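You operate a simulated robot arm through the tools that you are given. There is no shell and no other tool. Be economical: measure what you need, move in short steps, check, and stop when the job is done.

You are at the controls of a simulated two-armed robot. One attempt, no reset.

TASK
On the top of the packing table, fold the grey cloth in half, so that its two long edges meet.

It is judged by the outcome, as a careful person would: the job done as asked, and still so three seconds after it is handed in. It fails if anything else is knocked over, pushed out of place, dropped, spilled or broken. Flat cloth is picked up by pressing the open fingertips on it (5 to 10 N) and closing them slowly along it; thin cloth reads only 2 to 8 mm in the jaws.

THE ROBOT
Two 7-joint arms with two-finger parallel grippers on one trunk, on a base that drives. Base frame: it is fixed to the floor where the robot stands at the start and does not move with it; the origin is under the middle of the robot, x ahead of it, y to its left, z up. Units: m, degrees, N and s.
The left shoulder is at the start at [0.07, 0.163, 1.07], the right one opposite. Places, roughly: top of the packing table [0.6, -0.2, 0.8]. Payload 3.43 kg a hand.
The tool frame of a hand sits at the grasp point between the pads (the TCP): z along the fingers, y along the line on which they close. The tips reach 0.034 m beyond it. Largest opening 0.128 m; finger width 0.024, thickness 0.012; the body of the gripper, 0.048 by 0.13 m, starts 0.096 m behind the TCP.
Orientation is that of the tool frame in the base frame, as [roll, pitch, yaw] about the fixed x, y, z axes, in that order (R = Rz(yaw) Ry(pitch) Rx(roll)). With the fingers straight down and closing along the base's y, the tool's x points along the base's -x, its y along +y and its z along -z.

THE INTERFACE
- The arms move only by the tool step_arm. It takes "left_moves", "right_moves" or both (then of equal length, played together; a hand with none holds still); each is a list of rows, each a list of 7 numbers: the shift along the tool's x, y, z in mm, then the turn, a rotation vector about the tool's x, y, z in degrees, then the finger opening in mm, from 0 to 128. In form: [[x, y, z, wx, wy, wz, jaw], ...]. A call has 1 to 10 rows; each row shifts and turns the commanded pose from where the row before left it, along the tool's axes as they then stand. Rows are played at 5 a second. More than 0.05 m and 8.6 degrees between two rows, or a gripper value outside its range, and nothing of the call is played. Where a pose cannot be reached the arm comes as near as it can. A force on the tool above 40 N (or 10 N above the force at the start of the call, whichever is more), or a blocked arm, ends the call early, and 0.2 s more pass. The fingers move at their own pace (about 0.153 m/s each) and stop on an object; they squeeze with about 24 N. The grip force told is the motor's: it shows also when the fingers shut on nothing. Time passes only in rows, and 0.2 s behind the last, so rows that do not move let the fingers close. The reply holds the time, the measured pose of the TCP, the force on the tool along the base axes, the opening and the grip force, in the units named above and with some noise, with the torque about the TCP (base axes, N m) and any sound that the robot's microphone picked up.
- Cameras (640 x 400 px; columns grow to the right, rows downward): "scene" is now at [0.1307, 0.002, 1.2811]; the picture's right is [0.04, -1.00, -0.00], its down [-0.72, -0.03, -0.69] and it looks along [0.69, 0.03, -0.72] (base axes); focal length 214 px, centre (320, 200). "left" rides on the left gripper at [0.076, 0.011, -0.16] in its tool frame; the picture's right is [-0.15, 0.99, 0.00], its down [-0.88, -0.13, -0.46] and it looks along [-0.45, -0.07, 0.89] (tool axes); focal length 234 px, centre (320, 200). "right" rides on the right gripper at [0.076, -0.011, -0.16] in its tool frame; the picture's right is [0.15, 0.99, 0.00], its down [-0.88, 0.13, -0.46] and it looks along [-0.45, 0.07, 0.89] (tool axes); focal length 234 px, centre (320, 200). There is no depth. A picture from a camera that has moved, and an enlarged one, comes with that camera's place and axes in the base frame and with its lens.
- get_image(camera): a new picture of that camera. The clock stands still meanwhile.
- slide_trunk(by): slides the trunk up (or, below 0, down) by that many m; the arms and the scene camera ride with it, the base frame stays. It gives what a move gives, with no picture.
- base_move(legs): drives the robot by 1 to 6 legs, each [ahead, left, turn to the left] in m, m and degrees, along the robot's own axes; the way and the turn of a leg run together, so that a leg with both is an arc; at most 1.5 m and 180 degrees a leg. The arms and the cameras ride along, it lands a little off, and it stops where it bumps. It gives what a move gives.
- aim_head(pan, tilt): turns the head with the scene camera to pan (to the left, within 86 degrees either way) and tilt (down, from -29 to 69), counted from straight ahead of the robot. It gives what a move gives.
- inspect(camera, box): a new picture of the part [left, top, right, bottom] of that camera's present view, enlarged. The clock stands still meanwhile.
- hand_in(): hands the job in; it is judged then, once.

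Go step by step. Nothing tells you exact positions but the pictures and the camera data: compare them with the known pose of the tool, close in by small moves and look again before you grip or let go. The budget is 120 turns and 88 pictures, counting those below and the enlarged ones. Unless the task says otherwise, let go and move clear before handing in, and close with one line.

The tools are called after "Request:" by a JSON object that holds its "api" and its "payload". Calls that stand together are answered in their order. step_arm: Moves the arms, as the interface text tells. Its arguments: {"type":"object","properties":{"left_moves":{"type":"array"},"right_moves":{"type":"array"}},"required":[]} The other tools are called the same way: slide_trunk (by) slides the trunk up or down; base_move (legs) drives the base; aim_head (pan, tilt) turns the head that bears the scene camera; get_image (camera) takes a picture; inspect (camera, box) takes an enlarged picture of a part of a camera's view; hand_in () hands the job in.

At the start:

```text
time: 0.0
left_position: [0.6055, 0.0376, 0.9483]
left_orientation: [-180.0, 0.0, 180.0]
left_contact_force: [1.0, -0.4, 0.0]
left_wrist_torque: [-0.03, 0.01, -0.03]
left_width: 0.1282
left_grasp_force: 0.1
right_position: [0.5217, -0.5087, 1.0282]
right_orientation: [-179.9, -0.1, -180.0]
right_contact_force: [0.0, -1.1, 0.2]
right_wrist_torque: [-0.02, 0.01, 0.0]
right_width: 0.1278
right_grasp_force: 0.1
trunk travel left (down, up): [-0.55, 0.39]
robot x, y, heading: [-0.0002, -0.0007, 0.1]
head pan, tilt: [2.2, 46.4]
```

scene: 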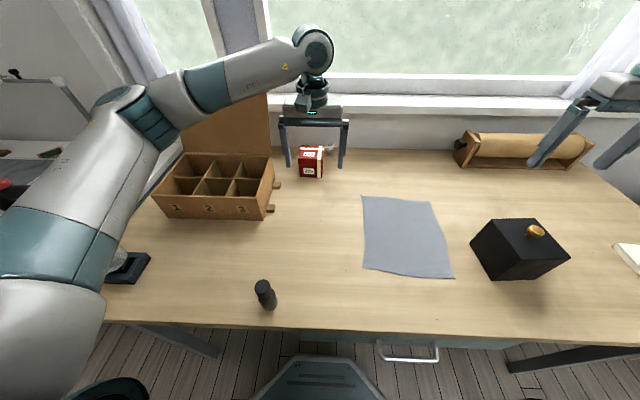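
right: 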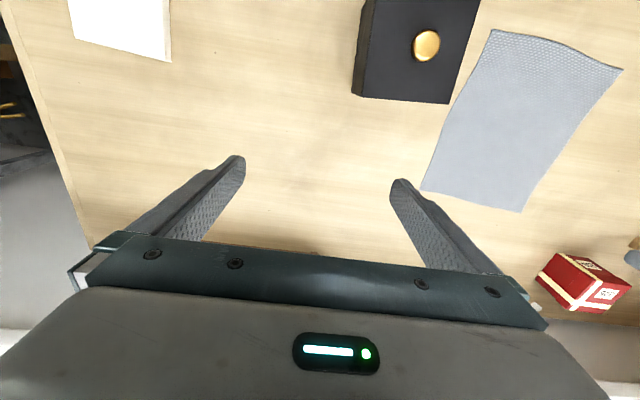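
left: 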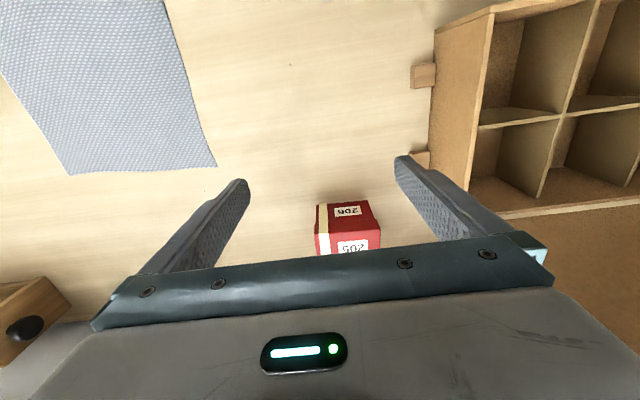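

I see the grey cloth at about x 0.36–0.61, y −0.31 to −0.09, with its long edges running along x. The black box is just to its right. I'll look closer to measure the corners and the box.

Request:
{"api": "inspect", "payload": {"camera": "scene", "box": [340, 170, 600, 332]}}

Request:
{"api": "inspect", "payload": {"camera": "right", "box": [320, 0, 640, 200]}}

```text
2.46 times, centred on (470, 251) of scene
camera zoom: at [0.1307, 0.002, 1.2811], right [0.04, -1.0, 0.0], down [-0.72, -0.03, -0.69], along [0.69, 0.03, -0.72], focal length 528 px, centre (-49, 74)
```

zoom: 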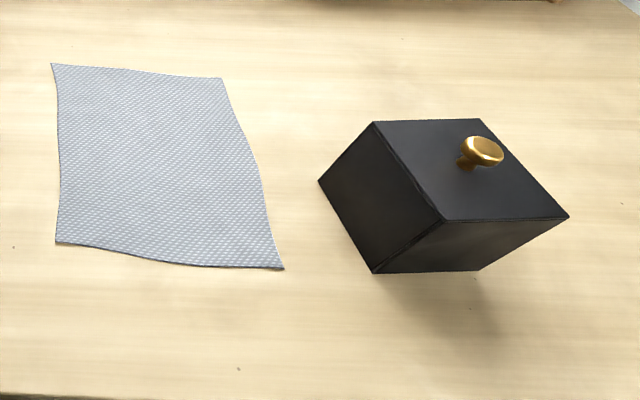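

```text
2.00 times, centred on (480, 100) of right
camera zoom: at [0.4456, -0.5198, 1.1877], right [-0.15, 0.99, 0.0], down [0.88, 0.13, 0.46], along [0.45, 0.07, -0.89], focal length 468 px, centre (0, 400)
```

zoom: 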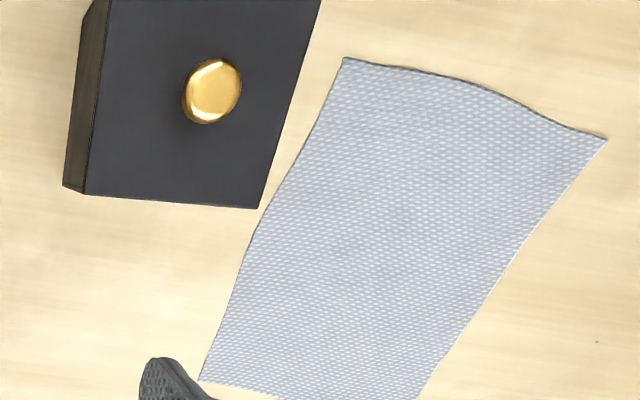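

The cloth corners are about (0.37, −0.09), (0.617, −0.106), (0.597, −0.318) and (0.352, −0.300) at z = 0.80, so it is turned about −4°. The box's left face is at y ≈ −0.375 and its top at z ≈ 0.90. First I'll drive back and to the right so the cloth is centred in front of both arms.

Request:
{"api": "base_move", "payload": {"legs": [[-0.1, 0, 0], [0, -0.2, 0]]}}

Request:
{"api": "get_image", "payload": {"camera": "scene"}}

```text
time: 2.4
left_position: [0.5044, -0.1667, 0.9495]
left_orientation: [180.0, -0.1, 179.9]
left_contact_force: [-0.3, -0.3, 0.8]
left_wrist_torque: [0.01, -0.01, 0.02]
left_width: 0.1278
left_grasp_force: 0.1
right_position: [0.4198, -0.7127, 1.0278]
right_orientation: [180.0, 0.0, -180.0]
right_contact_force: [-0.3, -0.3, -0.6]
right_wrist_torque: [0.02, -0.02, 0.0]
right_width: 0.1279
right_grasp_force: 0.1
trunk travel left (down, up): [-0.55, 0.39]
robot x, y, heading: [-0.1035, -0.2001, 0.1]
head pan, tilt: [2.2, 46.4]
```

```text
82 pictures are left
camera scene: at [0.03, -0.2014, 1.2812], right [0.04, -1.0, 0.0], down [-0.72, -0.03, -0.69], along [0.69, 0.03, -0.72], focal length 214 px, centre (320, 200)
```

scene: 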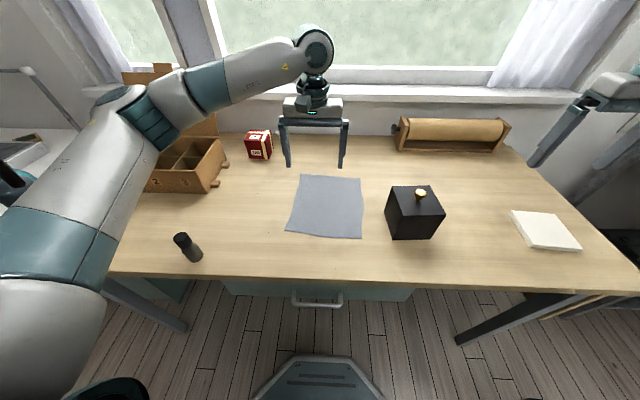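

The cloth now sits in front of the robot. I'll fold the left long edge over to the right, with the left hand on the far-left corner and the right hand on the near-left corner. First I'll bring both hands above the corners, staying high over the box.

Request:
{"api": "step_arm", "payload": {"left_moves": [[-32, 17, 0, 0, 0, 1.3, 128], [-32, 17, 0, 0, 0, 1.3, 128], [-32, 16, 0, 0, 0, 1.4, 128], [0, 0, 0, 0, 0, 0, 60], [0, 0, 0, 0, 0, 0, 36], [0, 0, 0, 0, 0, 0, 36], [0, 0, 0, 0, 0, 0, 36], [0, 0, 0, 0, 0, 0, 36]], "right_moves": [[0, 45, 0, 0, 0, 0, 128], [0, 45, 0, 0, 0, 0, 128], [0, 45, 0, 0, 0, 0, 128], [0, 45, 0, 0, 0, 0, 60], [0, 45, 0, 0, 0, 0, 36], [0, 45, 0, 0, 0, 0, 36], [0, 45, 0, 0, 0, 0, 36], [0, 45, 0, 0, 0, 0, 36]]}}

Request:
{"api": "get_image", "payload": {"camera": "scene"}}

```text
time: 4.2
left_position: [0.6034, -0.1181, 0.9498]
left_orientation: [180.0, 0.0, 176.0]
left_contact_force: [0.9, -0.2, -0.2]
left_wrist_torque: [-0.05, 0.02, 0.01]
left_width: 0.0358
left_grasp_force: 0.1
right_position: [0.422, -0.352, 1.0302]
right_orientation: [-180.0, 0.0, 179.9]
right_contact_force: [-0.5, 1.0, 0.6]
right_wrist_torque: [-0.06, 0.03, 0.0]
right_width: 0.0358
right_grasp_force: 0.0
trunk travel left (down, up): [-0.55, 0.39]
robot x, y, heading: [-0.0976, -0.2027, -0.2]
head pan, tilt: [2.2, 46.4]
```

```text
81 pictures are left
camera scene: at [0.0307, -0.199, 1.281], right [0.04, -1.0, 0.0], down [-0.72, -0.03, -0.69], along [0.69, 0.03, -0.72], focal length 214 px, centre (320, 200)
```

scene: 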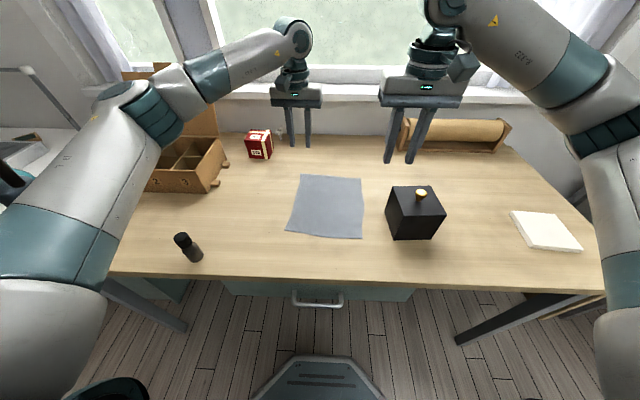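

The way is clear. I'll bring the right hand over the near-left corner and lower it, and lower the left hand too.

Request:
{"api": "step_arm", "payload": {"left_moves": [[0, 0, 10, 0, 0, 0, 36], [0, 0, 10, 0, 0, 0, 36], [0, 0, 10, 0, 0, 0, 36], [0, 0, 10, 0, 0, 0, 36], [0, 0, 10, 0, 0, 0, 36], [0, 0, 10, 0, 0, 0, 36]], "right_moves": [[5.5, 41.5, 22, 0, 0, 0, 36], [5.5, 41.5, 22, 0, 0, 0, 36], [5.5, 41.5, 22, 0, 0, 0, 36], [5.5, 41.5, 22, 0, 0, 0, 36], [5.5, 41.5, 22, 0, 0, 0, 36], [5.5, 41.5, 22, 0, 0, 4, 36]]}}

Request:
{"api": "get_image", "payload": {"camera": "scene"}}

Request:
{"api": "get_image", "payload": {"camera": "right"}}

Request:
{"api": "get_image", "payload": {"camera": "left"}}

```text
time: 5.6
left_position: [0.6024, -0.1164, 0.8875]
left_orientation: [-179.9, 0.1, 175.9]
left_contact_force: [-0.5, -0.6, 0.2]
left_wrist_torque: [0.01, -0.01, 0.01]
left_width: 0.0359
left_grasp_force: 0.1
right_position: [0.3889, -0.1007, 0.8958]
right_orientation: [-179.9, 0.0, 176.0]
right_contact_force: [0.0, 0.4, -0.5]
right_wrist_torque: [-0.01, 0.02, 0.0]
right_width: 0.0362
right_grasp_force: 0.0
trunk travel left (down, up): [-0.55, 0.39]
robot x, y, heading: [-0.0983, -0.2046, -0.1]
head pan, tilt: [2.2, 46.4]
```

```text
80 pictures are left
camera scene: at [0.0305, -0.1989, 1.2811], right [0.04, -1.0, 0.0], down [-0.72, -0.03, -0.69], along [0.69, 0.03, -0.72], focal length 214 px, centre (320, 200)
```

scene: 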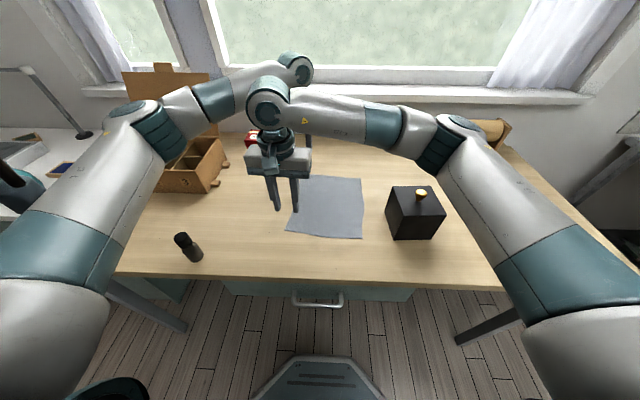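

```text
79 pictures are left
camera right: at [0.3136, -0.106, 1.0557], right [-0.08, 1.0, 0.0], down [0.89, 0.07, 0.46], along [0.45, 0.03, -0.89], focal length 234 px, centre (320, 200)
```

right: 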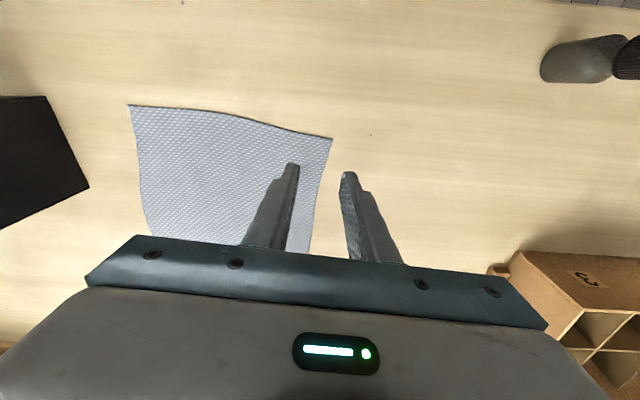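

```text
78 pictures are left
camera left: at [0.5269, -0.0998, 1.0473], right [0.21, 0.98, 0.0], down [0.87, -0.19, 0.46], along [0.44, -0.1, -0.89], focal length 234 px, centre (320, 200)
```

left: 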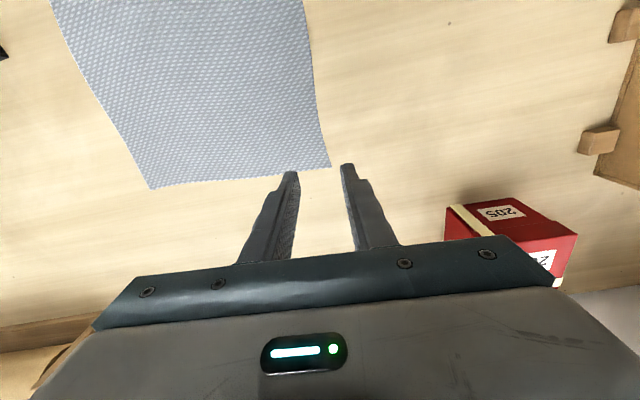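

Both hands stand over the left edge with the fingers straddling it. I'll make small corrections and lower both close to the table.

Request:
{"api": "step_arm", "payload": {"left_moves": [[7, -1, 10, 0, 0, 0, 36], [0, 0, 10, 0, 0, 0, 36], [0, 0, 10, 0, 0, 0, 36], [0, 0, 10, 0, 0, 0, 36], [0, 0, 4, 0, 0, 0, 36]], "right_moves": [[0, -2, 11, 0, 0, 0, 36], [0, 0, 11, 0, 0, 0, 36], [0, 0, 11, 0, 0, 0, 36], [0, 0, 11, 0, 0, 0, 36], [0, 0, 9, 0, 0, 0, 36]]}}

Request:
{"api": "inspect", "payload": {"camera": "right", "box": [220, 80, 420, 205]}}

Request:
{"api": "inspect", "payload": {"camera": "left", "box": [220, 80, 420, 205]}}

```text
time: 6.8
left_position: [0.5947, -0.1193, 0.8443]
left_orientation: [-180.0, 0.0, 175.9]
left_contact_force: [-0.6, 0.2, 0.7]
left_wrist_torque: [-0.01, -0.01, 0.01]
left_width: 0.036
left_grasp_force: 0.1
right_position: [0.3881, -0.1037, 0.8432]
right_orientation: [-180.0, 0.0, 176.0]
right_contact_force: [-0.7, -0.1, 0.2]
right_wrist_torque: [-0.03, -0.04, 0.0]
right_width: 0.0362
right_grasp_force: 0.2
trunk travel left (down, up): [-0.55, 0.39]
robot x, y, heading: [-0.0986, -0.2044, -0.0]
head pan, tilt: [2.2, 46.4]
```

```text
3.20 times, centred on (320, 142) of right
camera zoom: at [0.3114, -0.1103, 1.0025], right [-0.08, 1.0, 0.0], down [0.89, 0.07, 0.46], along [0.45, 0.04, -0.89], focal length 749 px, centre (320, 384)
```

zoom: 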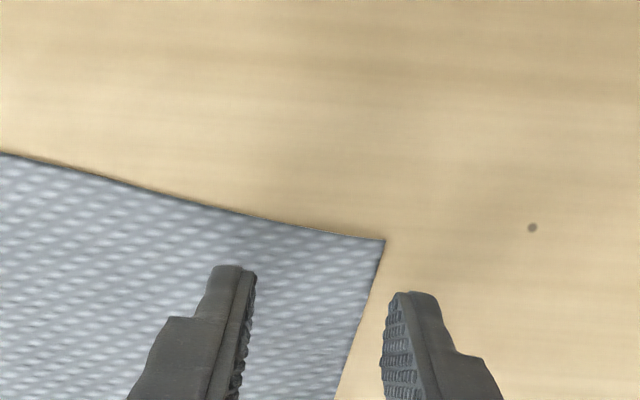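

```text
3.20 times, centred on (320, 142) of left
camera zoom: at [0.5184, -0.1027, 1.0041], right [0.22, 0.98, 0.0], down [0.87, -0.19, 0.46], along [0.44, -0.1, -0.89], focal length 749 px, centre (320, 384)
```

zoom: 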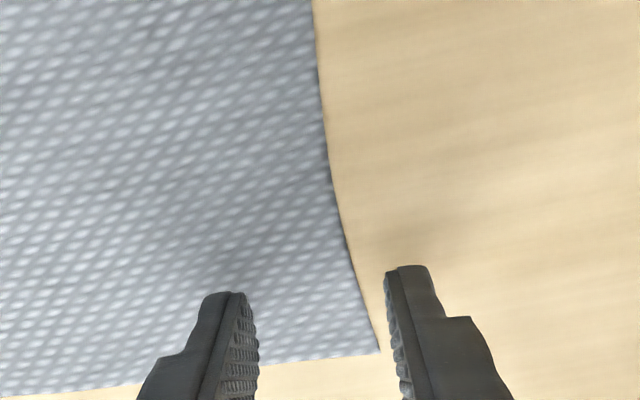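

Positions look right, with the outer finger just off the edge and the inner one on the cloth. I'll lower until I feel contact.

Request:
{"api": "step_arm", "payload": {"left_moves": [[0, 0, 5, 0, 0, 0, 36], [0, 0, 3, 0, 0, 0, 36], [0, 0, 2, 0, 0, 0, 36], [0, 0, 0, 0, 0, 0, 36]], "right_moves": [[0, 0, 4, 0, 0, 0, 36], [0, 0, 3, 0, 0, 0, 36], [0, 0, 2, 0, 0, 0, 36], [0, 0, 0, 0, 0, 0, 36]]}}

```text
time: 7.8
left_position: [0.5938, -0.1189, 0.8336]
left_orientation: [180.0, -0.1, 175.9]
left_contact_force: [0.4, 0.3, 1.3]
left_wrist_torque: [-0.08, -0.03, 0.01]
left_width: 0.0362
left_grasp_force: 0.1
right_position: [0.3871, -0.1048, 0.8349]
right_orientation: [-179.9, 0.2, 176.0]
right_contact_force: [1.7, 0.1, 7.2]
right_wrist_torque: [-0.16, 0.0, 0.07]
right_width: 0.0358
right_grasp_force: 0.2
trunk travel left (down, up): [-0.55, 0.39]
robot x, y, heading: [-0.1011, -0.2058, -0.1]
head pan, tilt: [2.2, 46.4]
```

The right hand presses with about 7 N and the left only just touches, so I'll press the left a little more. Meanwhile I'll close the right slowly as a first test.

Request:
{"api": "step_arm", "payload": {"left_moves": [[0, 0, 1, 0, 0, 0, 36], [0, 0, 0.5, 0, 0, 0, 36], [0, 0, 0, 0, 0, 0, 36], [0, 0, 0, 0, 0, 0, 36], [0, 0, 0, 0, 0, 0, 36], [0, 0, 0, 0, 0, 0, 36], [0, 0, 0, 0, 0, 0, 36], [0, 0, 0, 0, 0, 0, 36], [0, 0, 0, 0, 0, 0, 36], [0, 0, 0, 0, 0, 0, 36]], "right_moves": [[0, 0, 0, 0, 0, 0, 32], [0, 0, 0, 0, 0, 0, 28], [0, 0, 0, 0, 0, 0, 24], [0, 0, 0, 0, 0, 0, 20], [0, 0, 0, 0, 0, 0, 16], [0, 0, 0, 0, 0, 0, 12], [0, 0, 0, 0, 0, 0, 8], [0, 0, 0, 0, 0, 0, 4], [0, 0, 0, 0, 0, 0, 0], [0, 0, 0, 0, 0, 0, 0]]}}

Request:
{"api": "inspect", "payload": {"camera": "right", "box": [220, 80, 420, 205]}}

```text
time: 10.0
left_position: [0.5944, -0.1199, 0.8358]
left_orientation: [180.0, 0.1, 176.0]
left_contact_force: [3.1, -0.9, 19.7]
left_wrist_torque: [-0.49, -0.17, 0.05]
left_width: 0.0366
left_grasp_force: 0.4
right_position: [0.3864, -0.1053, 0.8352]
right_orientation: [180.0, 0.1, 176.0]
right_contact_force: [1.4, -1.1, 2.3]
right_wrist_torque: [0.01, 0.01, 0.01]
right_width: 0.0022
right_grasp_force: 23.5
trunk travel left (down, up): [-0.55, 0.39]
robot x, y, heading: [-0.0996, -0.202, -0.2]
head pan, tilt: [2.2, 46.4]
```

```text
3.20 times, centred on (320, 142) of right
camera zoom: at [0.3094, -0.1109, 0.995], right [-0.08, 1.0, 0.0], down [0.89, 0.07, 0.46], along [0.46, 0.04, -0.89], focal length 749 px, centre (320, 384)
```

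zoom: 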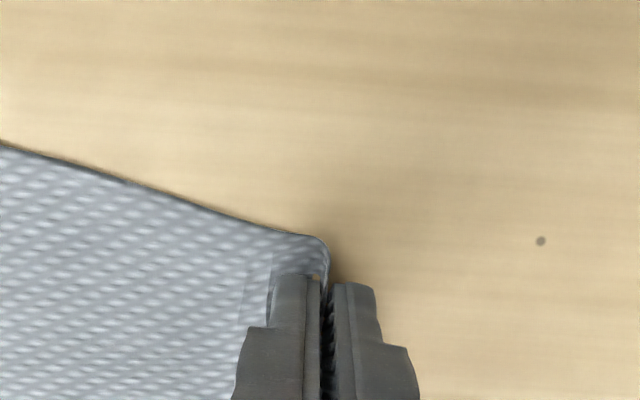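

The right hand holds the corner: width is 2.2 mm and the edge is turned up between the fingers. The left presses a bit hard, so I'll ease it 1 mm and close it the same way.

Request:
{"api": "step_arm", "payload": {"left_moves": [[0, 0, -0.8, 0, 0, 0, 36], [0, 0, 0, 0, 0, 0, 32], [0, 0, 0, 0, 0, 0, 28], [0, 0, 0, 0, 0, 0, 24], [0, 0, 0, 0, 0, 0, 20], [0, 0, 0, 0, 0, 0, 15], [0, 0, 0, 0, 0, 0, 10], [0, 0, 0, 0, 0, 0, 5], [0, 0, 0, 0, 0, 0, 0], [0, 0, 0, 0, 0, 0, 0]]}}

Request:
{"api": "inspect", "payload": {"camera": "left", "box": [220, 80, 420, 205]}}

```text
time: 12.2
left_position: [0.5944, -0.1187, 0.8362]
left_orientation: [180.0, 0.2, 175.9]
left_contact_force: [-1.3, -2.2, 14.3]
left_wrist_torque: [-0.18, -0.06, -0.04]
left_width: 0.0019
left_grasp_force: 23.3
right_position: [0.386, -0.1049, 0.8351]
right_orientation: [179.9, 0.1, 176.0]
right_contact_force: [0.3, 1.1, 1.5]
right_wrist_torque: [0.0, 0.01, 0.0]
right_width: 0.002
right_grasp_force: 24.0
trunk travel left (down, up): [-0.55, 0.39]
robot x, y, heading: [-0.0983, -0.2044, -0.2]
head pan, tilt: [2.2, 46.4]
```

```text
3.20 times, centred on (320, 142) of left
camera zoom: at [0.518, -0.1022, 0.9943], right [0.22, 0.98, 0.0], down [0.87, -0.19, 0.46], along [0.45, -0.1, -0.89], focal length 749 px, centre (320, 384)
```

zoom: 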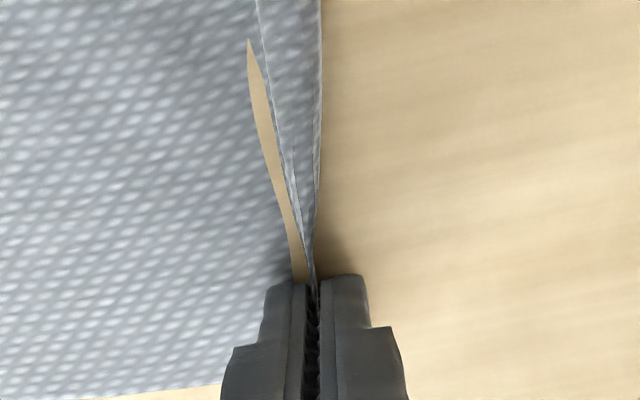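

Both hands read about 2 mm. I'll lift both by 30 mm and look at what they hold.

Request:
{"api": "step_arm", "payload": {"left_moves": [[0, 0, -6, 0, 0, 0, 0], [0, 0, -8, 0, 0, 0, 0], [0, 0, -8, 0, 0, 0, 0], [0, 0, -8, 0, 0, 0, 0]], "right_moves": [[0, 0, -6, 0, 0, 0, 0], [0, 0, -8, 0, 0, 0, 0], [0, 0, -8, 0, 0, 0, 0], [0, 0, -8, 0, 0, 0, 0]]}}

Request:
{"api": "inspect", "payload": {"camera": "scene", "box": [240, 130, 460, 267]}}

Request:
{"api": "get_image", "payload": {"camera": "left"}}

Request:
{"api": "get_image", "payload": {"camera": "right"}}

```text
time: 13.2
left_position: [0.5944, -0.1193, 0.8637]
left_orientation: [-179.9, 0.0, 176.0]
left_contact_force: [-0.2, -0.6, 1.2]
left_wrist_torque: [-0.01, 0.0, 0.0]
left_width: 0.002
left_grasp_force: 24.0
right_position: [0.388, -0.1045, 0.8649]
right_orientation: [179.9, 0.0, 175.9]
right_contact_force: [-0.4, -0.4, -0.6]
right_wrist_torque: [0.01, -0.01, -0.02]
right_width: 0.0021
right_grasp_force: 24.1
trunk travel left (down, up): [-0.55, 0.39]
robot x, y, heading: [-0.1014, -0.2026, 0.1]
head pan, tilt: [2.2, 46.4]
```

```text
2.91 times, centred on (350, 198) of scene
camera zoom: at [0.0296, -0.2006, 1.2812], right [0.04, -1.0, 0.0], down [-0.72, -0.03, -0.69], along [0.69, 0.03, -0.72], focal length 624 px, centre (233, 204)
```

zoom: 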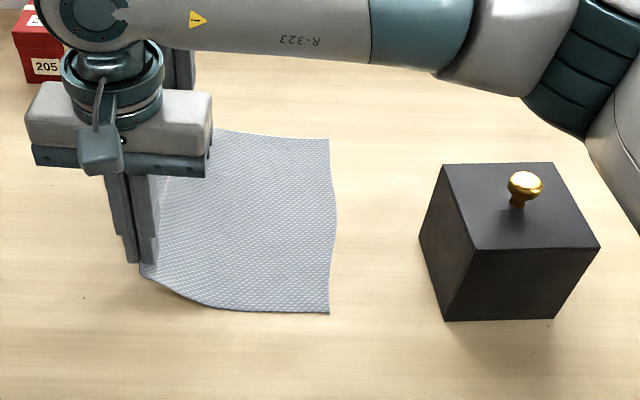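

```text
72 pictures are left
camera left: at [0.5188, -0.1014, 1.023], right [0.22, 0.98, 0.0], down [0.87, -0.19, 0.46], along [0.44, -0.1, -0.89], focal length 234 px, centre (320, 200)
```

left: 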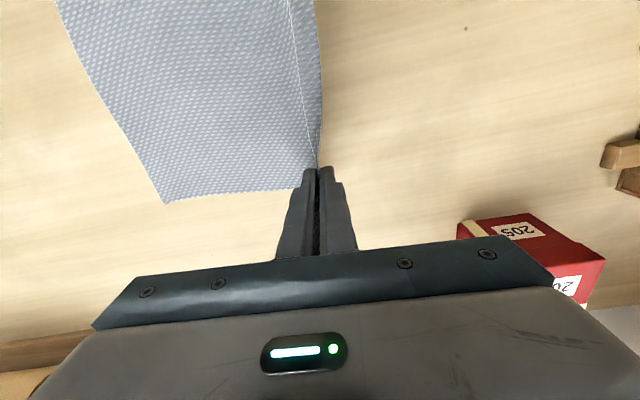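

```text
71 pictures are left
camera right: at [0.3107, -0.1097, 1.0244], right [-0.08, 1.0, 0.0], down [0.89, 0.07, 0.46], along [0.45, 0.04, -0.89], focal length 234 px, centre (320, 200)
```

right: 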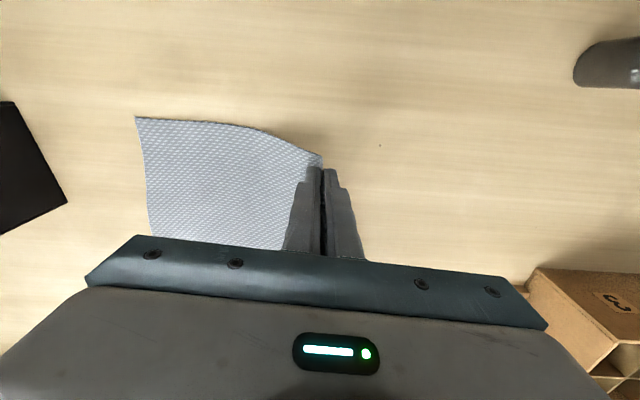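

Both corners are held by a narrow strip, and the cloth has slid about 25 mm to the left. I'll drive the base 5 cm left while holding the cloth, to drag it further from the box and leave working room.

Request:
{"api": "base_move", "payload": {"legs": [[0, 0.05, 0]]}}

Request:
{"api": "inspect", "payload": {"camera": "scene", "box": [240, 130, 460, 267]}}

```text
time: 14.1
left_position: [0.5953, -0.0689, 0.8621]
left_orientation: [-180.0, 0.0, 176.0]
left_contact_force: [-0.2, -0.5, 0.2]
left_wrist_torque: [-0.03, 0.0, 0.03]
left_width: 0.002
left_grasp_force: 23.4
right_position: [0.3871, -0.0548, 0.864]
right_orientation: [-179.9, 0.1, 175.9]
right_contact_force: [-0.1, -0.2, -0.2]
right_wrist_torque: [-0.01, -0.03, -0.02]
right_width: 0.0023
right_grasp_force: 24.1
trunk travel left (down, up): [-0.55, 0.39]
robot x, y, heading: [-0.099, -0.1555, 0.0]
head pan, tilt: [2.2, 46.4]
```

```text
2.91 times, centred on (350, 198) of scene
camera zoom: at [0.0301, -0.1499, 1.2812], right [0.04, -1.0, 0.0], down [-0.72, -0.03, -0.69], along [0.69, 0.02, -0.72], focal length 624 px, centre (233, 204)
```

zoom: 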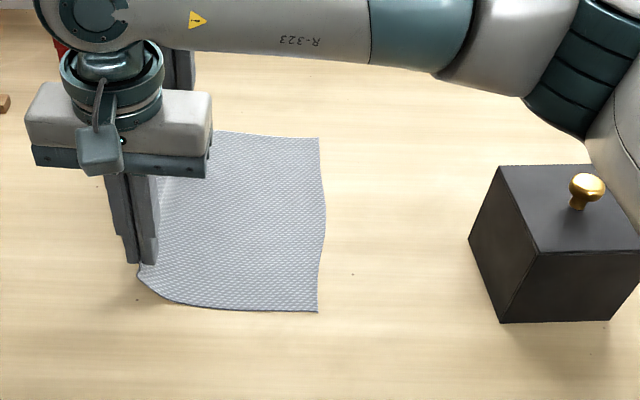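

The right edge is now at y ≈ −0.218 (near) to −0.232 (far), and the box is well away. Now I'll carry the held edge in an arc over to the right, in small rows.

Request:
{"api": "step_arm", "payload": {"left_moves": [[0, -5, -15, 0, 0, 0, 0], [0, -5, -15, 0, 0, 0, 0], [0, -10, -10, 0, 0, 0, 0], [0, -10, -10, 0, 0, 0, 0], [0, -15, -4, 0, 0, 0, 0], [0, -15, -4, 0, 0, 0, 0], [0, -15, 4, 0, 0, 0, 0], [0, -15, 4, 0, 0, 0, 0]], "right_moves": [[0, -5, -15, 0, 0, 0, 0], [0, -5, -15, 0, 0, 0, 0], [0, -10, -10, 0, 0, 0, 0], [0, -10, -10, 0, 0, 0, 0], [0, -15, -4, 0, 0, 0, 0], [0, -15, -4, 0, 0, 0, 0], [0, -15, 4, 0, 0, 0, 0], [0, -15, 4, 0, 0, 0, 0]]}}

Request:
{"api": "inspect", "payload": {"camera": "scene", "box": [240, 130, 460, 267]}}

Request:
{"api": "get_image", "payload": {"camera": "right"}}

```text
time: 15.9
left_position: [0.5895, -0.1612, 0.9118]
left_orientation: [-179.9, 0.0, 175.8]
left_contact_force: [-0.4, -0.6, -0.3]
left_wrist_torque: [0.07, -0.03, -0.01]
left_width: 0.002
left_grasp_force: 24.6
right_position: [0.3825, -0.145, 0.9151]
right_orientation: [179.9, 0.0, 175.9]
right_contact_force: [0.4, 0.7, -0.5]
right_wrist_torque: [0.04, 0.0, -0.01]
right_width: 0.0021
right_grasp_force: 24.0
trunk travel left (down, up): [-0.55, 0.39]
robot x, y, heading: [-0.1022, -0.1527, 0.1]
head pan, tilt: [2.2, 46.4]
```

```text
2.91 times, centred on (350, 198) of scene
camera zoom: at [0.0302, -0.1524, 1.2812], right [0.04, -1.0, 0.0], down [-0.72, -0.03, -0.69], along [0.69, 0.03, -0.72], focal length 624 px, centre (233, 204)
```

zoom: 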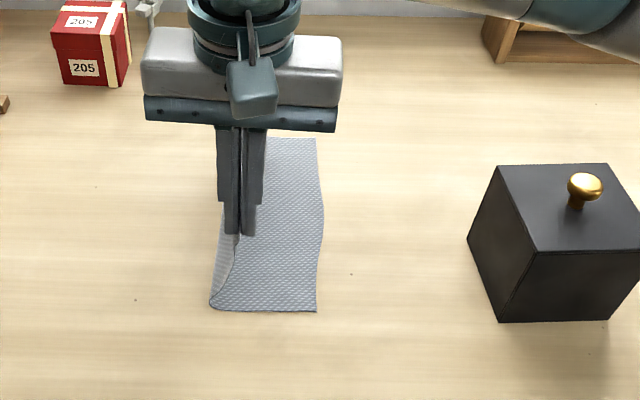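

```text
68 pictures are left
camera right: at [0.3055, -0.1504, 1.075], right [-0.08, 1.0, 0.0], down [0.89, 0.07, 0.46], along [0.45, 0.04, -0.89], focal length 234 px, centre (320, 200)
```

right: 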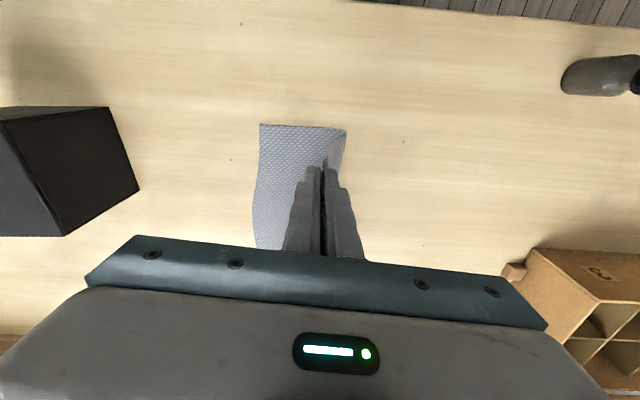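

The fold is forming cleanly, with the fold line at y ≈ −0.118 and the right edge unmoved. I'll continue the arc down to just above the right edge.

Request:
{"api": "step_arm", "payload": {"left_moves": [[0, -11, 6, 0, 0, 0, 0], [0, -11, 9, 0, 0, 0, 0], [0, -11, 11, 0, 0, 0, 0], [0, -9, 13, 0, 0, 0, 0], [0, -7, 13, 0, 0, 0, 0], [0, -4, 10, 0, 0, 0, 0], [0, -2, 8, 0, 0, 0, 0]], "right_moves": [[0, -12, 6, 0, 0, 0, 0], [0, -12, 10, 0, 0, 0, 0], [0, -12, 12, 0, 0, 0, 0], [0, -10, 13, 0, 0, 0, 0], [0, -8, 13, 0, 0, 0, 0], [0, -5, 11, 0, 0, 0, 0], [0, -2, 8, 0, 0, 0, 0]]}}

Request:
{"api": "inspect", "payload": {"camera": "scene", "box": [240, 130, 460, 267]}}

Request:
{"api": "inspect", "payload": {"camera": "right", "box": [220, 80, 420, 205]}}

Request:
{"api": "inspect", "payload": {"camera": "left", "box": [200, 0, 440, 250]}}

```text
time: 17.5
left_position: [0.5838, -0.2143, 0.8428]
left_orientation: [180.0, 0.0, 175.9]
left_contact_force: [-0.2, -0.3, 0.5]
left_wrist_torque: [0.0, -0.01, -0.03]
left_width: 0.0021
left_grasp_force: 24.1
right_position: [0.3756, -0.2057, 0.8422]
right_orientation: [-179.9, 0.1, 176.1]
right_contact_force: [0.1, -0.2, 0.3]
right_wrist_torque: [-0.01, 0.02, -0.03]
right_width: 0.0023
right_grasp_force: 23.7
trunk travel left (down, up): [-0.55, 0.39]
robot x, y, heading: [-0.1029, -0.158, -0.1]
head pan, tilt: [2.2, 46.4]
```

```text
2.91 times, centred on (350, 198) of scene
camera zoom: at [0.0303, -0.1513, 1.2811], right [0.04, -1.0, 0.0], down [-0.72, -0.03, -0.69], along [0.69, 0.03, -0.72], focal length 624 px, centre (233, 204)
```

zoom: 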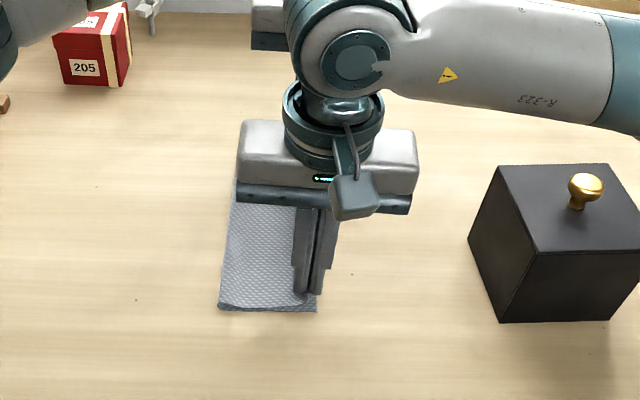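

```text
3.20 times, centred on (320, 142) of right
camera zoom: at [0.3, -0.2119, 1.0024], right [-0.08, 1.0, 0.0], down [0.89, 0.07, 0.46], along [0.45, 0.03, -0.89], focal length 749 px, centre (320, 384)
```

zoom: 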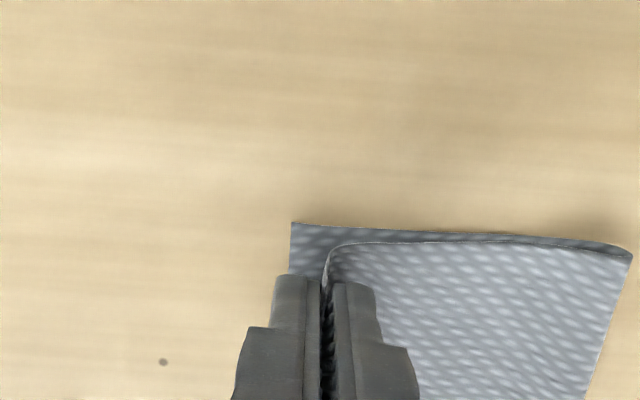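

```text
1.60 times, centred on (320, 125) of left
camera zoom: at [0.5093, -0.1968, 1.0027], right [0.22, 0.98, 0.0], down [0.87, -0.19, 0.46], along [0.44, -0.1, -0.89], focal length 375 px, centre (320, 320)
```

zoom: 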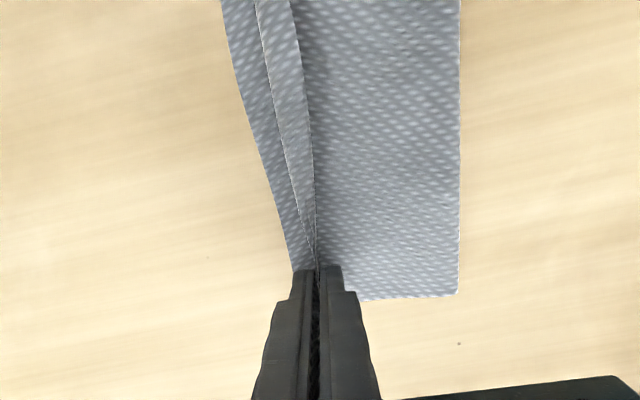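

The edge is almost over the right edge. From the cloth's lengths I estimate the jaws hold about 25–30 mm of it, so the fingertips should set down about 20 mm short of the right edge. I'll lean both hands 30° to the right, which moves the tips left and lays the held strip toward the right edge.

Request:
{"api": "step_arm", "payload": {"left_moves": [[1, 0, 0, -6, 0, 0, 0], [1, 0, 0, -6, 0, 0, 0], [1, 0, 0, -6, 0, 0, 0], [1, 0, 0, -6, 0, 0, 0], [0, 0, 0, -6, 0, 0, 0]], "right_moves": [[1, 0, 0, -6, 0, 0, 0], [1, 0, 0, -6, 0, 0, 0], [1, 0, 0, -6, 0, 0, 0], [1, 0, 0, -6, 0, 0, 0], [0, 0, 0, -6, 0, 0, 0]]}}

Request:
{"api": "inspect", "payload": {"camera": "scene", "box": [240, 130, 460, 267]}}

Request:
{"api": "inspect", "payload": {"camera": "right", "box": [200, 50, 440, 200]}}

Request:
{"api": "inspect", "payload": {"camera": "left", "box": [200, 0, 440, 250]}}

```text
time: 18.7
left_position: [0.58, -0.2146, 0.8432]
left_orientation: [149.8, 0.0, 175.8]
left_contact_force: [0.3, 0.1, 0.6]
left_wrist_torque: [-0.02, -0.02, -0.04]
left_width: 0.0021
left_grasp_force: 24.5
right_position: [0.3715, -0.2068, 0.8419]
right_orientation: [149.7, -0.1, 176.0]
right_contact_force: [0.8, 0.3, 0.5]
right_wrist_torque: [-0.02, 0.01, 0.0]
right_width: 0.0024
right_grasp_force: 24.5
trunk travel left (down, up): [-0.55, 0.39]
robot x, y, heading: [-0.0986, -0.1535, -0.2]
head pan, tilt: [2.2, 46.4]
```

```text
2.91 times, centred on (350, 198) of scene
camera zoom: at [0.0299, -0.153, 1.2812], right [0.04, -1.0, 0.0], down [-0.72, -0.03, -0.69], along [0.69, 0.03, -0.72], focal length 624 px, centre (233, 204)
```

zoom: 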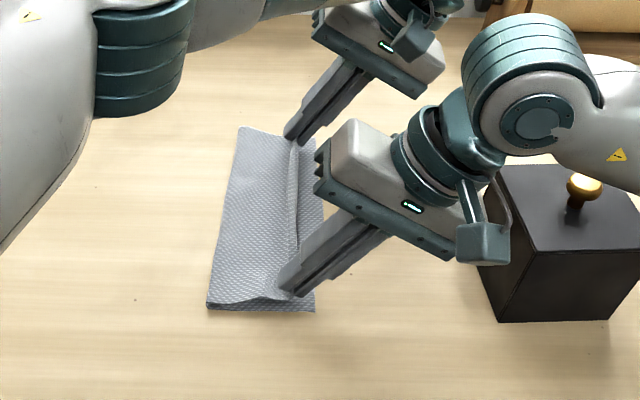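

```text
2.67 times, centred on (320, 125) of right
camera zoom: at [0.2904, -0.2905, 0.9747], right [-0.09, 0.86, 0.5], down [0.87, -0.18, 0.46], along [0.49, 0.47, -0.74], focal length 624 px, centre (320, 400)
```

zoom: 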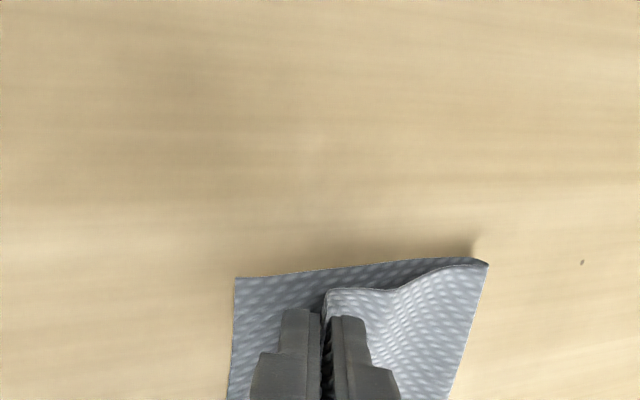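

```text
1.60 times, centred on (320, 125) of left
camera zoom: at [0.4989, -0.2796, 0.9869], right [0.21, 0.84, 0.5], down [0.85, -0.4, 0.33], along [0.48, 0.36, -0.8], focal length 375 px, centre (320, 320)
```

zoom: 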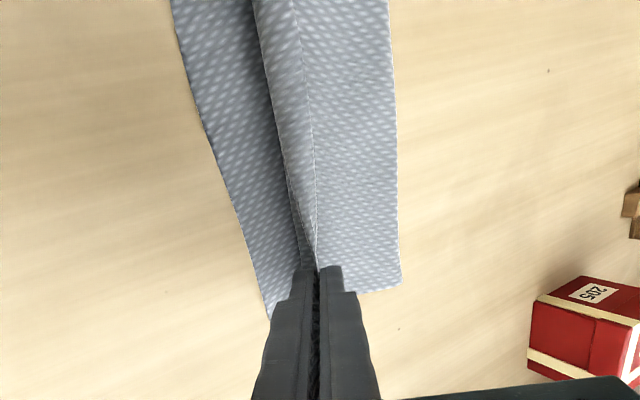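

The held strip now points toward the right edge and the fold line has moved to y ≈ −0.116. I'll lower slightly, open the fingers a little and withdraw along them.

Request:
{"api": "step_arm", "payload": {"left_moves": [[0, -1, 1.8, 0, 0, 0, 0], [0, -1, 1.8, 0, 0, 0, 0], [0, 0.7, -1.3, 0, 0, 0, 6], [0, 0.7, -1.3, 0, 0, 0, 12], [0, 0.5, -1, 0, 0, 0, 16], [0, 0, 0, 0, 0, 0, 16], [0, 0, -6, 0, 0, 0, 16], [0, 0, -10, 0, 0, 0, 16], [0, 0, -10, 0, 0, 0, 16], [0, 0, -10, 0, 0, 0, 16]], "right_moves": [[0, -1, 1.8, 0, 0, 0, 0], [0, -1, 1.8, 0, 0, 0, 0], [0, 0.7, -1.3, 0, 0, 0, 6], [0, 0.7, -1.3, 0, 0, 0, 12], [0, 0.5, -1, 0, 0, 0, 16], [0, 0, 0, 0, 0, 0, 16], [0, 0, -6, 0, 0, 0, 16], [0, 0, -10, 0, 0, 0, 16], [0, 0, -10, 0, 0, 0, 16], [0, 0, -10, 0, 0, 0, 16]]}}

Request:
{"api": "inspect", "payload": {"camera": "scene", "box": [240, 130, 460, 267]}}

Request:
{"api": "get_image", "payload": {"camera": "right"}}

Request:
{"api": "inspect", "payload": {"camera": "left", "box": [200, 0, 440, 250]}}

```text
time: 20.9
left_position: [0.578, -0.2324, 0.874]
left_orientation: [150.0, 0.0, 175.9]
left_contact_force: [0.4, 0.5, -0.1]
left_wrist_torque: [0.01, 0.01, -0.04]
left_width: 0.0158
left_grasp_force: 0.1
right_position: [0.3725, -0.2243, 0.8712]
right_orientation: [149.9, 0.0, 175.9]
right_contact_force: [-0.2, 0.5, -0.5]
right_wrist_torque: [-0.01, 0.0, 0.0]
right_width: 0.0159
right_grasp_force: 0.0
trunk travel left (down, up): [-0.55, 0.39]
robot x, y, heading: [-0.1027, -0.1517, -0.0]
head pan, tilt: [2.2, 46.4]
```

```text
2.91 times, centred on (350, 198) of scene
camera zoom: at [0.0297, -0.1517, 1.2812], right [0.04, -1.0, 0.0], down [-0.72, -0.03, -0.69], along [0.69, 0.03, -0.72], focal length 624 px, centre (233, 204)
```

zoom: 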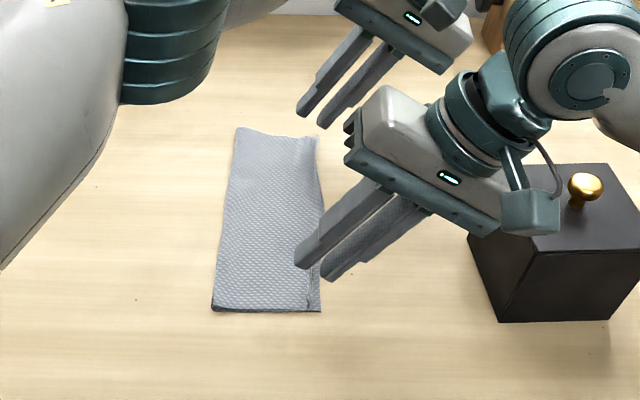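

```text
60 pictures are left
camera right: at [0.2894, -0.3079, 1.0052], right [-0.09, 0.86, 0.49], down [0.87, -0.18, 0.46], along [0.49, 0.47, -0.74], focal length 234 px, centre (320, 200)
```

right: 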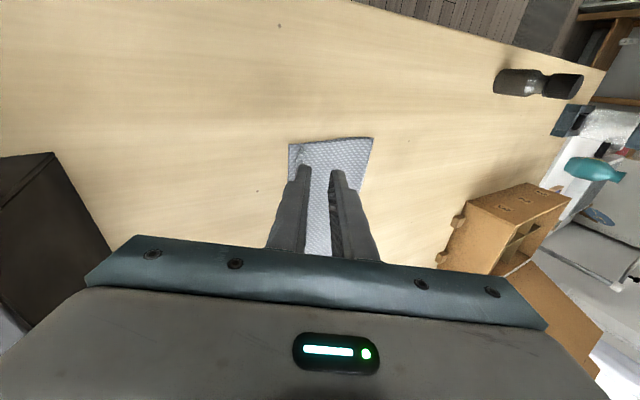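

```text
1.60 times, centred on (320, 125) of left
camera zoom: at [0.4973, -0.2964, 1.0183], right [0.21, 0.84, 0.49], down [0.85, -0.4, 0.33], along [0.48, 0.35, -0.8], focal length 375 px, centre (320, 320)
```

zoom: 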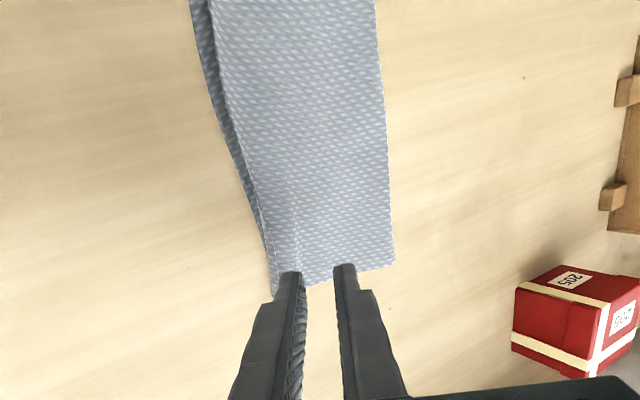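

The upper edge now lies close to the lower one. I'll raise both hands clear and look at the result.

Request:
{"api": "step_arm", "payload": {"left_moves": [[0, 10, -17.3, 0, 0, 0, 16], [0, 10, -17.3, 0, 0, 0, 16], [0, 12.5, -21.6, 0, 0, 0, 16], [0, 12.5, -21.6, 0, 0, 0, 16], [0, 0, 0, 7.5, 0, 0, 16], [0, 0, 0, 7.5, 0, 0, 16], [0, 0, 0, 7.5, 0, 0, 16], [0, 0, 0, 7.5, 0, 0, 16]], "right_moves": [[0, 10, -17.3, 0, 0, 0, 16], [0, 10, -17.3, 0, 0, 0, 16], [0, 12.5, -21.6, 0, 0, 0, 16], [0, 12.5, -21.6, 0, 0, 0, 16], [0, 0, 0, 7.5, 0, 0, 16], [0, 0, 0, 7.5, 0, 0, 16], [0, 0, 0, 7.5, 0, 0, 16], [0, 0, 0, 7.5, 0, 0, 16]]}}

Request:
{"api": "inspect", "payload": {"camera": "scene", "box": [280, 160, 400, 250]}}

Request:
{"api": "inspect", "payload": {"camera": "right", "box": [240, 60, 400, 190]}}

Request:
{"api": "inspect", "payload": {"camera": "left", "box": [200, 0, 400, 200]}}

```text
time: 22.7
left_position: [0.5795, -0.2308, 0.9644]
left_orientation: [-179.9, 0.1, 175.9]
left_contact_force: [0.2, 1.3, 0.5]
left_wrist_torque: [-0.07, -0.01, -0.03]
left_width: 0.016
left_grasp_force: 0.0
right_position: [0.3728, -0.222, 0.9607]
right_orientation: [-179.8, -0.1, 175.9]
right_contact_force: [0.4, -0.2, 0.2]
right_wrist_torque: [0.01, 0.0, 0.0]
right_width: 0.016
right_grasp_force: 0.1
trunk travel left (down, up): [-0.55, 0.39]
robot x, y, heading: [-0.0956, -0.1551, -0.6]
head pan, tilt: [2.2, 46.4]
```

```text
4.44 times, centred on (340, 205) of scene
camera zoom: at [0.0305, -0.1488, 1.2811], right [0.04, -1.0, 0.0], down [-0.72, -0.03, -0.69], along [0.69, 0.02, -0.72], focal length 953 px, centre (231, 178)
```

zoom: 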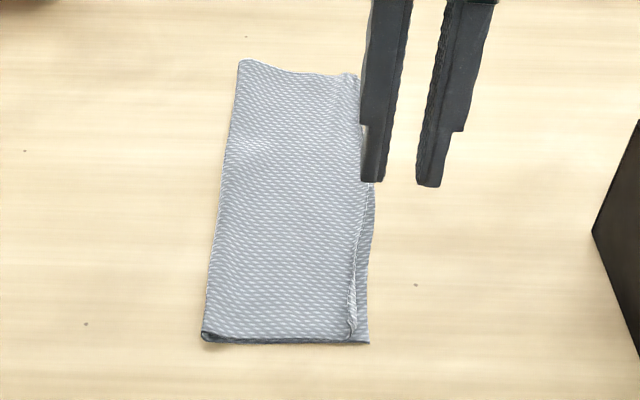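

```text
3.08 times, centred on (320, 125) of right
camera zoom: at [0.2953, -0.2268, 1.1213], right [-0.08, 1.0, 0.0], down [0.89, 0.07, 0.46], along [0.45, 0.03, -0.89], focal length 720 px, centre (320, 431)
```

zoom: 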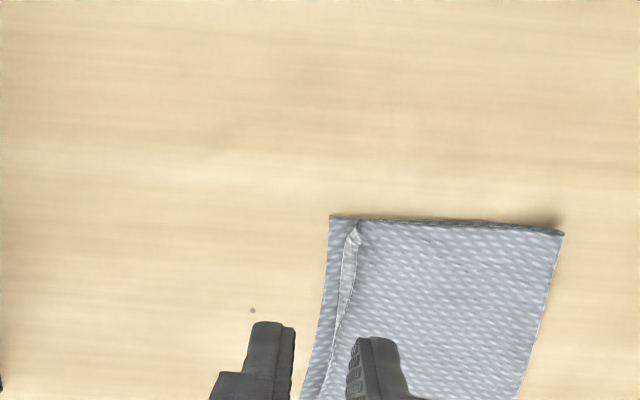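

```text
2.00 times, centred on (300, 100) of left
camera zoom: at [0.5042, -0.2122, 1.124], right [0.22, 0.98, 0.0], down [0.87, -0.19, 0.46], along [0.44, -0.1, -0.89], focal length 468 px, centre (360, 400)
```

zoom: 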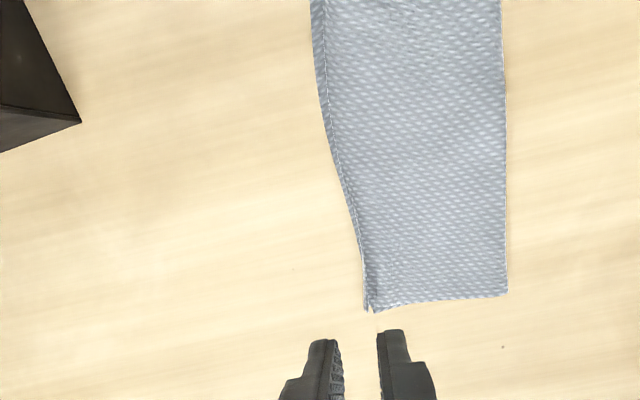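

The far end matches well. At the near end the top edge is slightly turned up and about 11 mm short of the lower edge. I'll bring the right hand over that small turned-up hem to pinch and pull it right.

Request:
{"api": "step_arm", "payload": {"right_moves": [[-2, 6, 25, 0, 0, 0, 20], [-2, 6, 25, 0, 0, 0, 20], [0, 0, 25, 0, 0, 0, 20], [0, 0, 25, 0, 0, 0, 20], [0, 0, 8, 0, 0, 0, 20]]}}

Request:
{"api": "inspect", "payload": {"camera": "right", "box": [240, 90, 400, 190]}}

Request:
{"api": "inspect", "payload": {"camera": "scene", "box": [300, 190, 380, 250]}}

```text
time: 23.9
left_position: [0.5794, -0.2308, 0.9649]
left_orientation: [179.9, 0.0, 175.9]
left_contact_force: [-0.1, -0.1, -0.2]
left_wrist_torque: [-0.02, -0.04, -0.01]
left_width: 0.016
left_grasp_force: 0.1
right_position: [0.3764, -0.2119, 0.8547]
right_orientation: [179.9, -0.1, 175.9]
right_contact_force: [0.9, -0.4, 0.6]
right_wrist_torque: [0.0, 0.0, -0.05]
right_width: 0.0201
right_grasp_force: 0.0
trunk travel left (down, up): [-0.55, 0.39]
robot x, y, heading: [-0.0979, -0.1512, -0.1]
head pan, tilt: [2.2, 46.4]
```

```text
4.00 times, centred on (320, 140) of right
camera zoom: at [0.3, -0.2175, 1.013], right [-0.08, 1.0, 0.0], down [0.89, 0.07, 0.46], along [0.45, 0.03, -0.89], focal length 937 px, centre (320, 440)
```

zoom: 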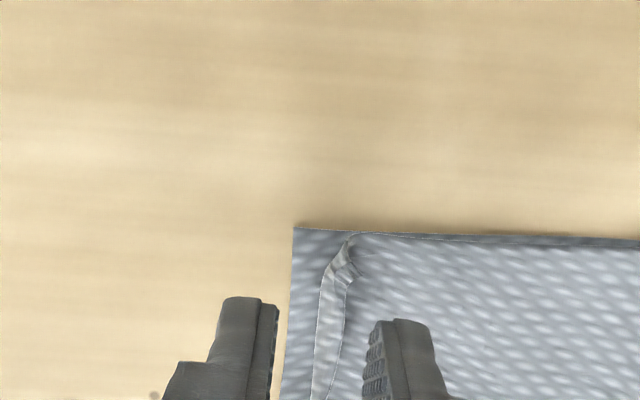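

```text
6.67 times, centred on (340, 220) of scene
camera zoom: at [0.0301, -0.1512, 1.2812], right [0.04, -1.0, 0.0], down [-0.72, -0.03, -0.69], along [0.69, 0.03, -0.72], focal length 1430 px, centre (187, 67)
```

zoom: 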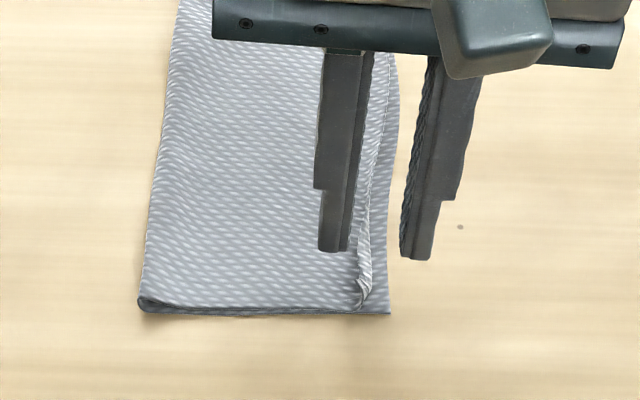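

The hem is only folded back by about 6 mm, so unfolding it would make the edges meet. I'll lower to just touching, pinch the hem, lift it slightly and lay it outward.

Request:
{"api": "step_arm", "payload": {"right_moves": [[0, 0, 9, 0, 0, 0, 20], [0, 0, 6, 0, 0, 0, 20], [0, 0, 2.5, 0, 0, 0, 20], [0, 0, 0, 0, 0, 0, 16], [0, 0, 0, 0, 0, 0, 12], [0, 0, 0, 0, 0, 0, 8], [0, 0, 0, 0, 0, 0, 4], [0, 0, 0, 0, 0, 0, 0], [0, 0, 0, 0, 0, 0, 0]]}}

Request:
{"api": "inspect", "payload": {"camera": "right", "box": [240, 90, 400, 190]}}

```text
time: 25.9
left_position: [0.579, -0.2316, 0.9648]
left_orientation: [180.0, 0.0, 175.9]
left_contact_force: [-0.7, 0.3, 0.0]
left_wrist_torque: [0.0, 0.01, 0.01]
left_width: 0.0163
left_grasp_force: 0.1
right_position: [0.3754, -0.2111, 0.8365]
right_orientation: [-180.0, 0.0, 175.9]
right_contact_force: [0.5, -0.5, 1.9]
right_wrist_torque: [0.0, 0.04, 0.02]
right_width: 0.0018
right_grasp_force: 24.3
trunk travel left (down, up): [-0.55, 0.39]
robot x, y, heading: [-0.0971, -0.1556, -0.0]
head pan, tilt: [2.2, 46.4]
```

```text
4.00 times, centred on (320, 140) of right
camera zoom: at [0.3, -0.2176, 0.9969], right [-0.08, 1.0, 0.0], down [0.89, 0.07, 0.46], along [0.45, 0.03, -0.89], focal length 937 px, centre (320, 440)
```

zoom: 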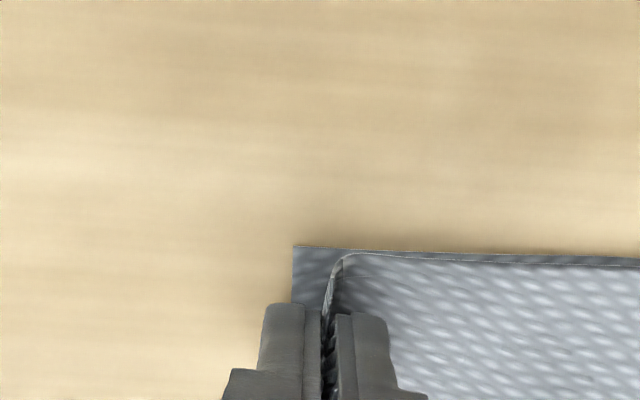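

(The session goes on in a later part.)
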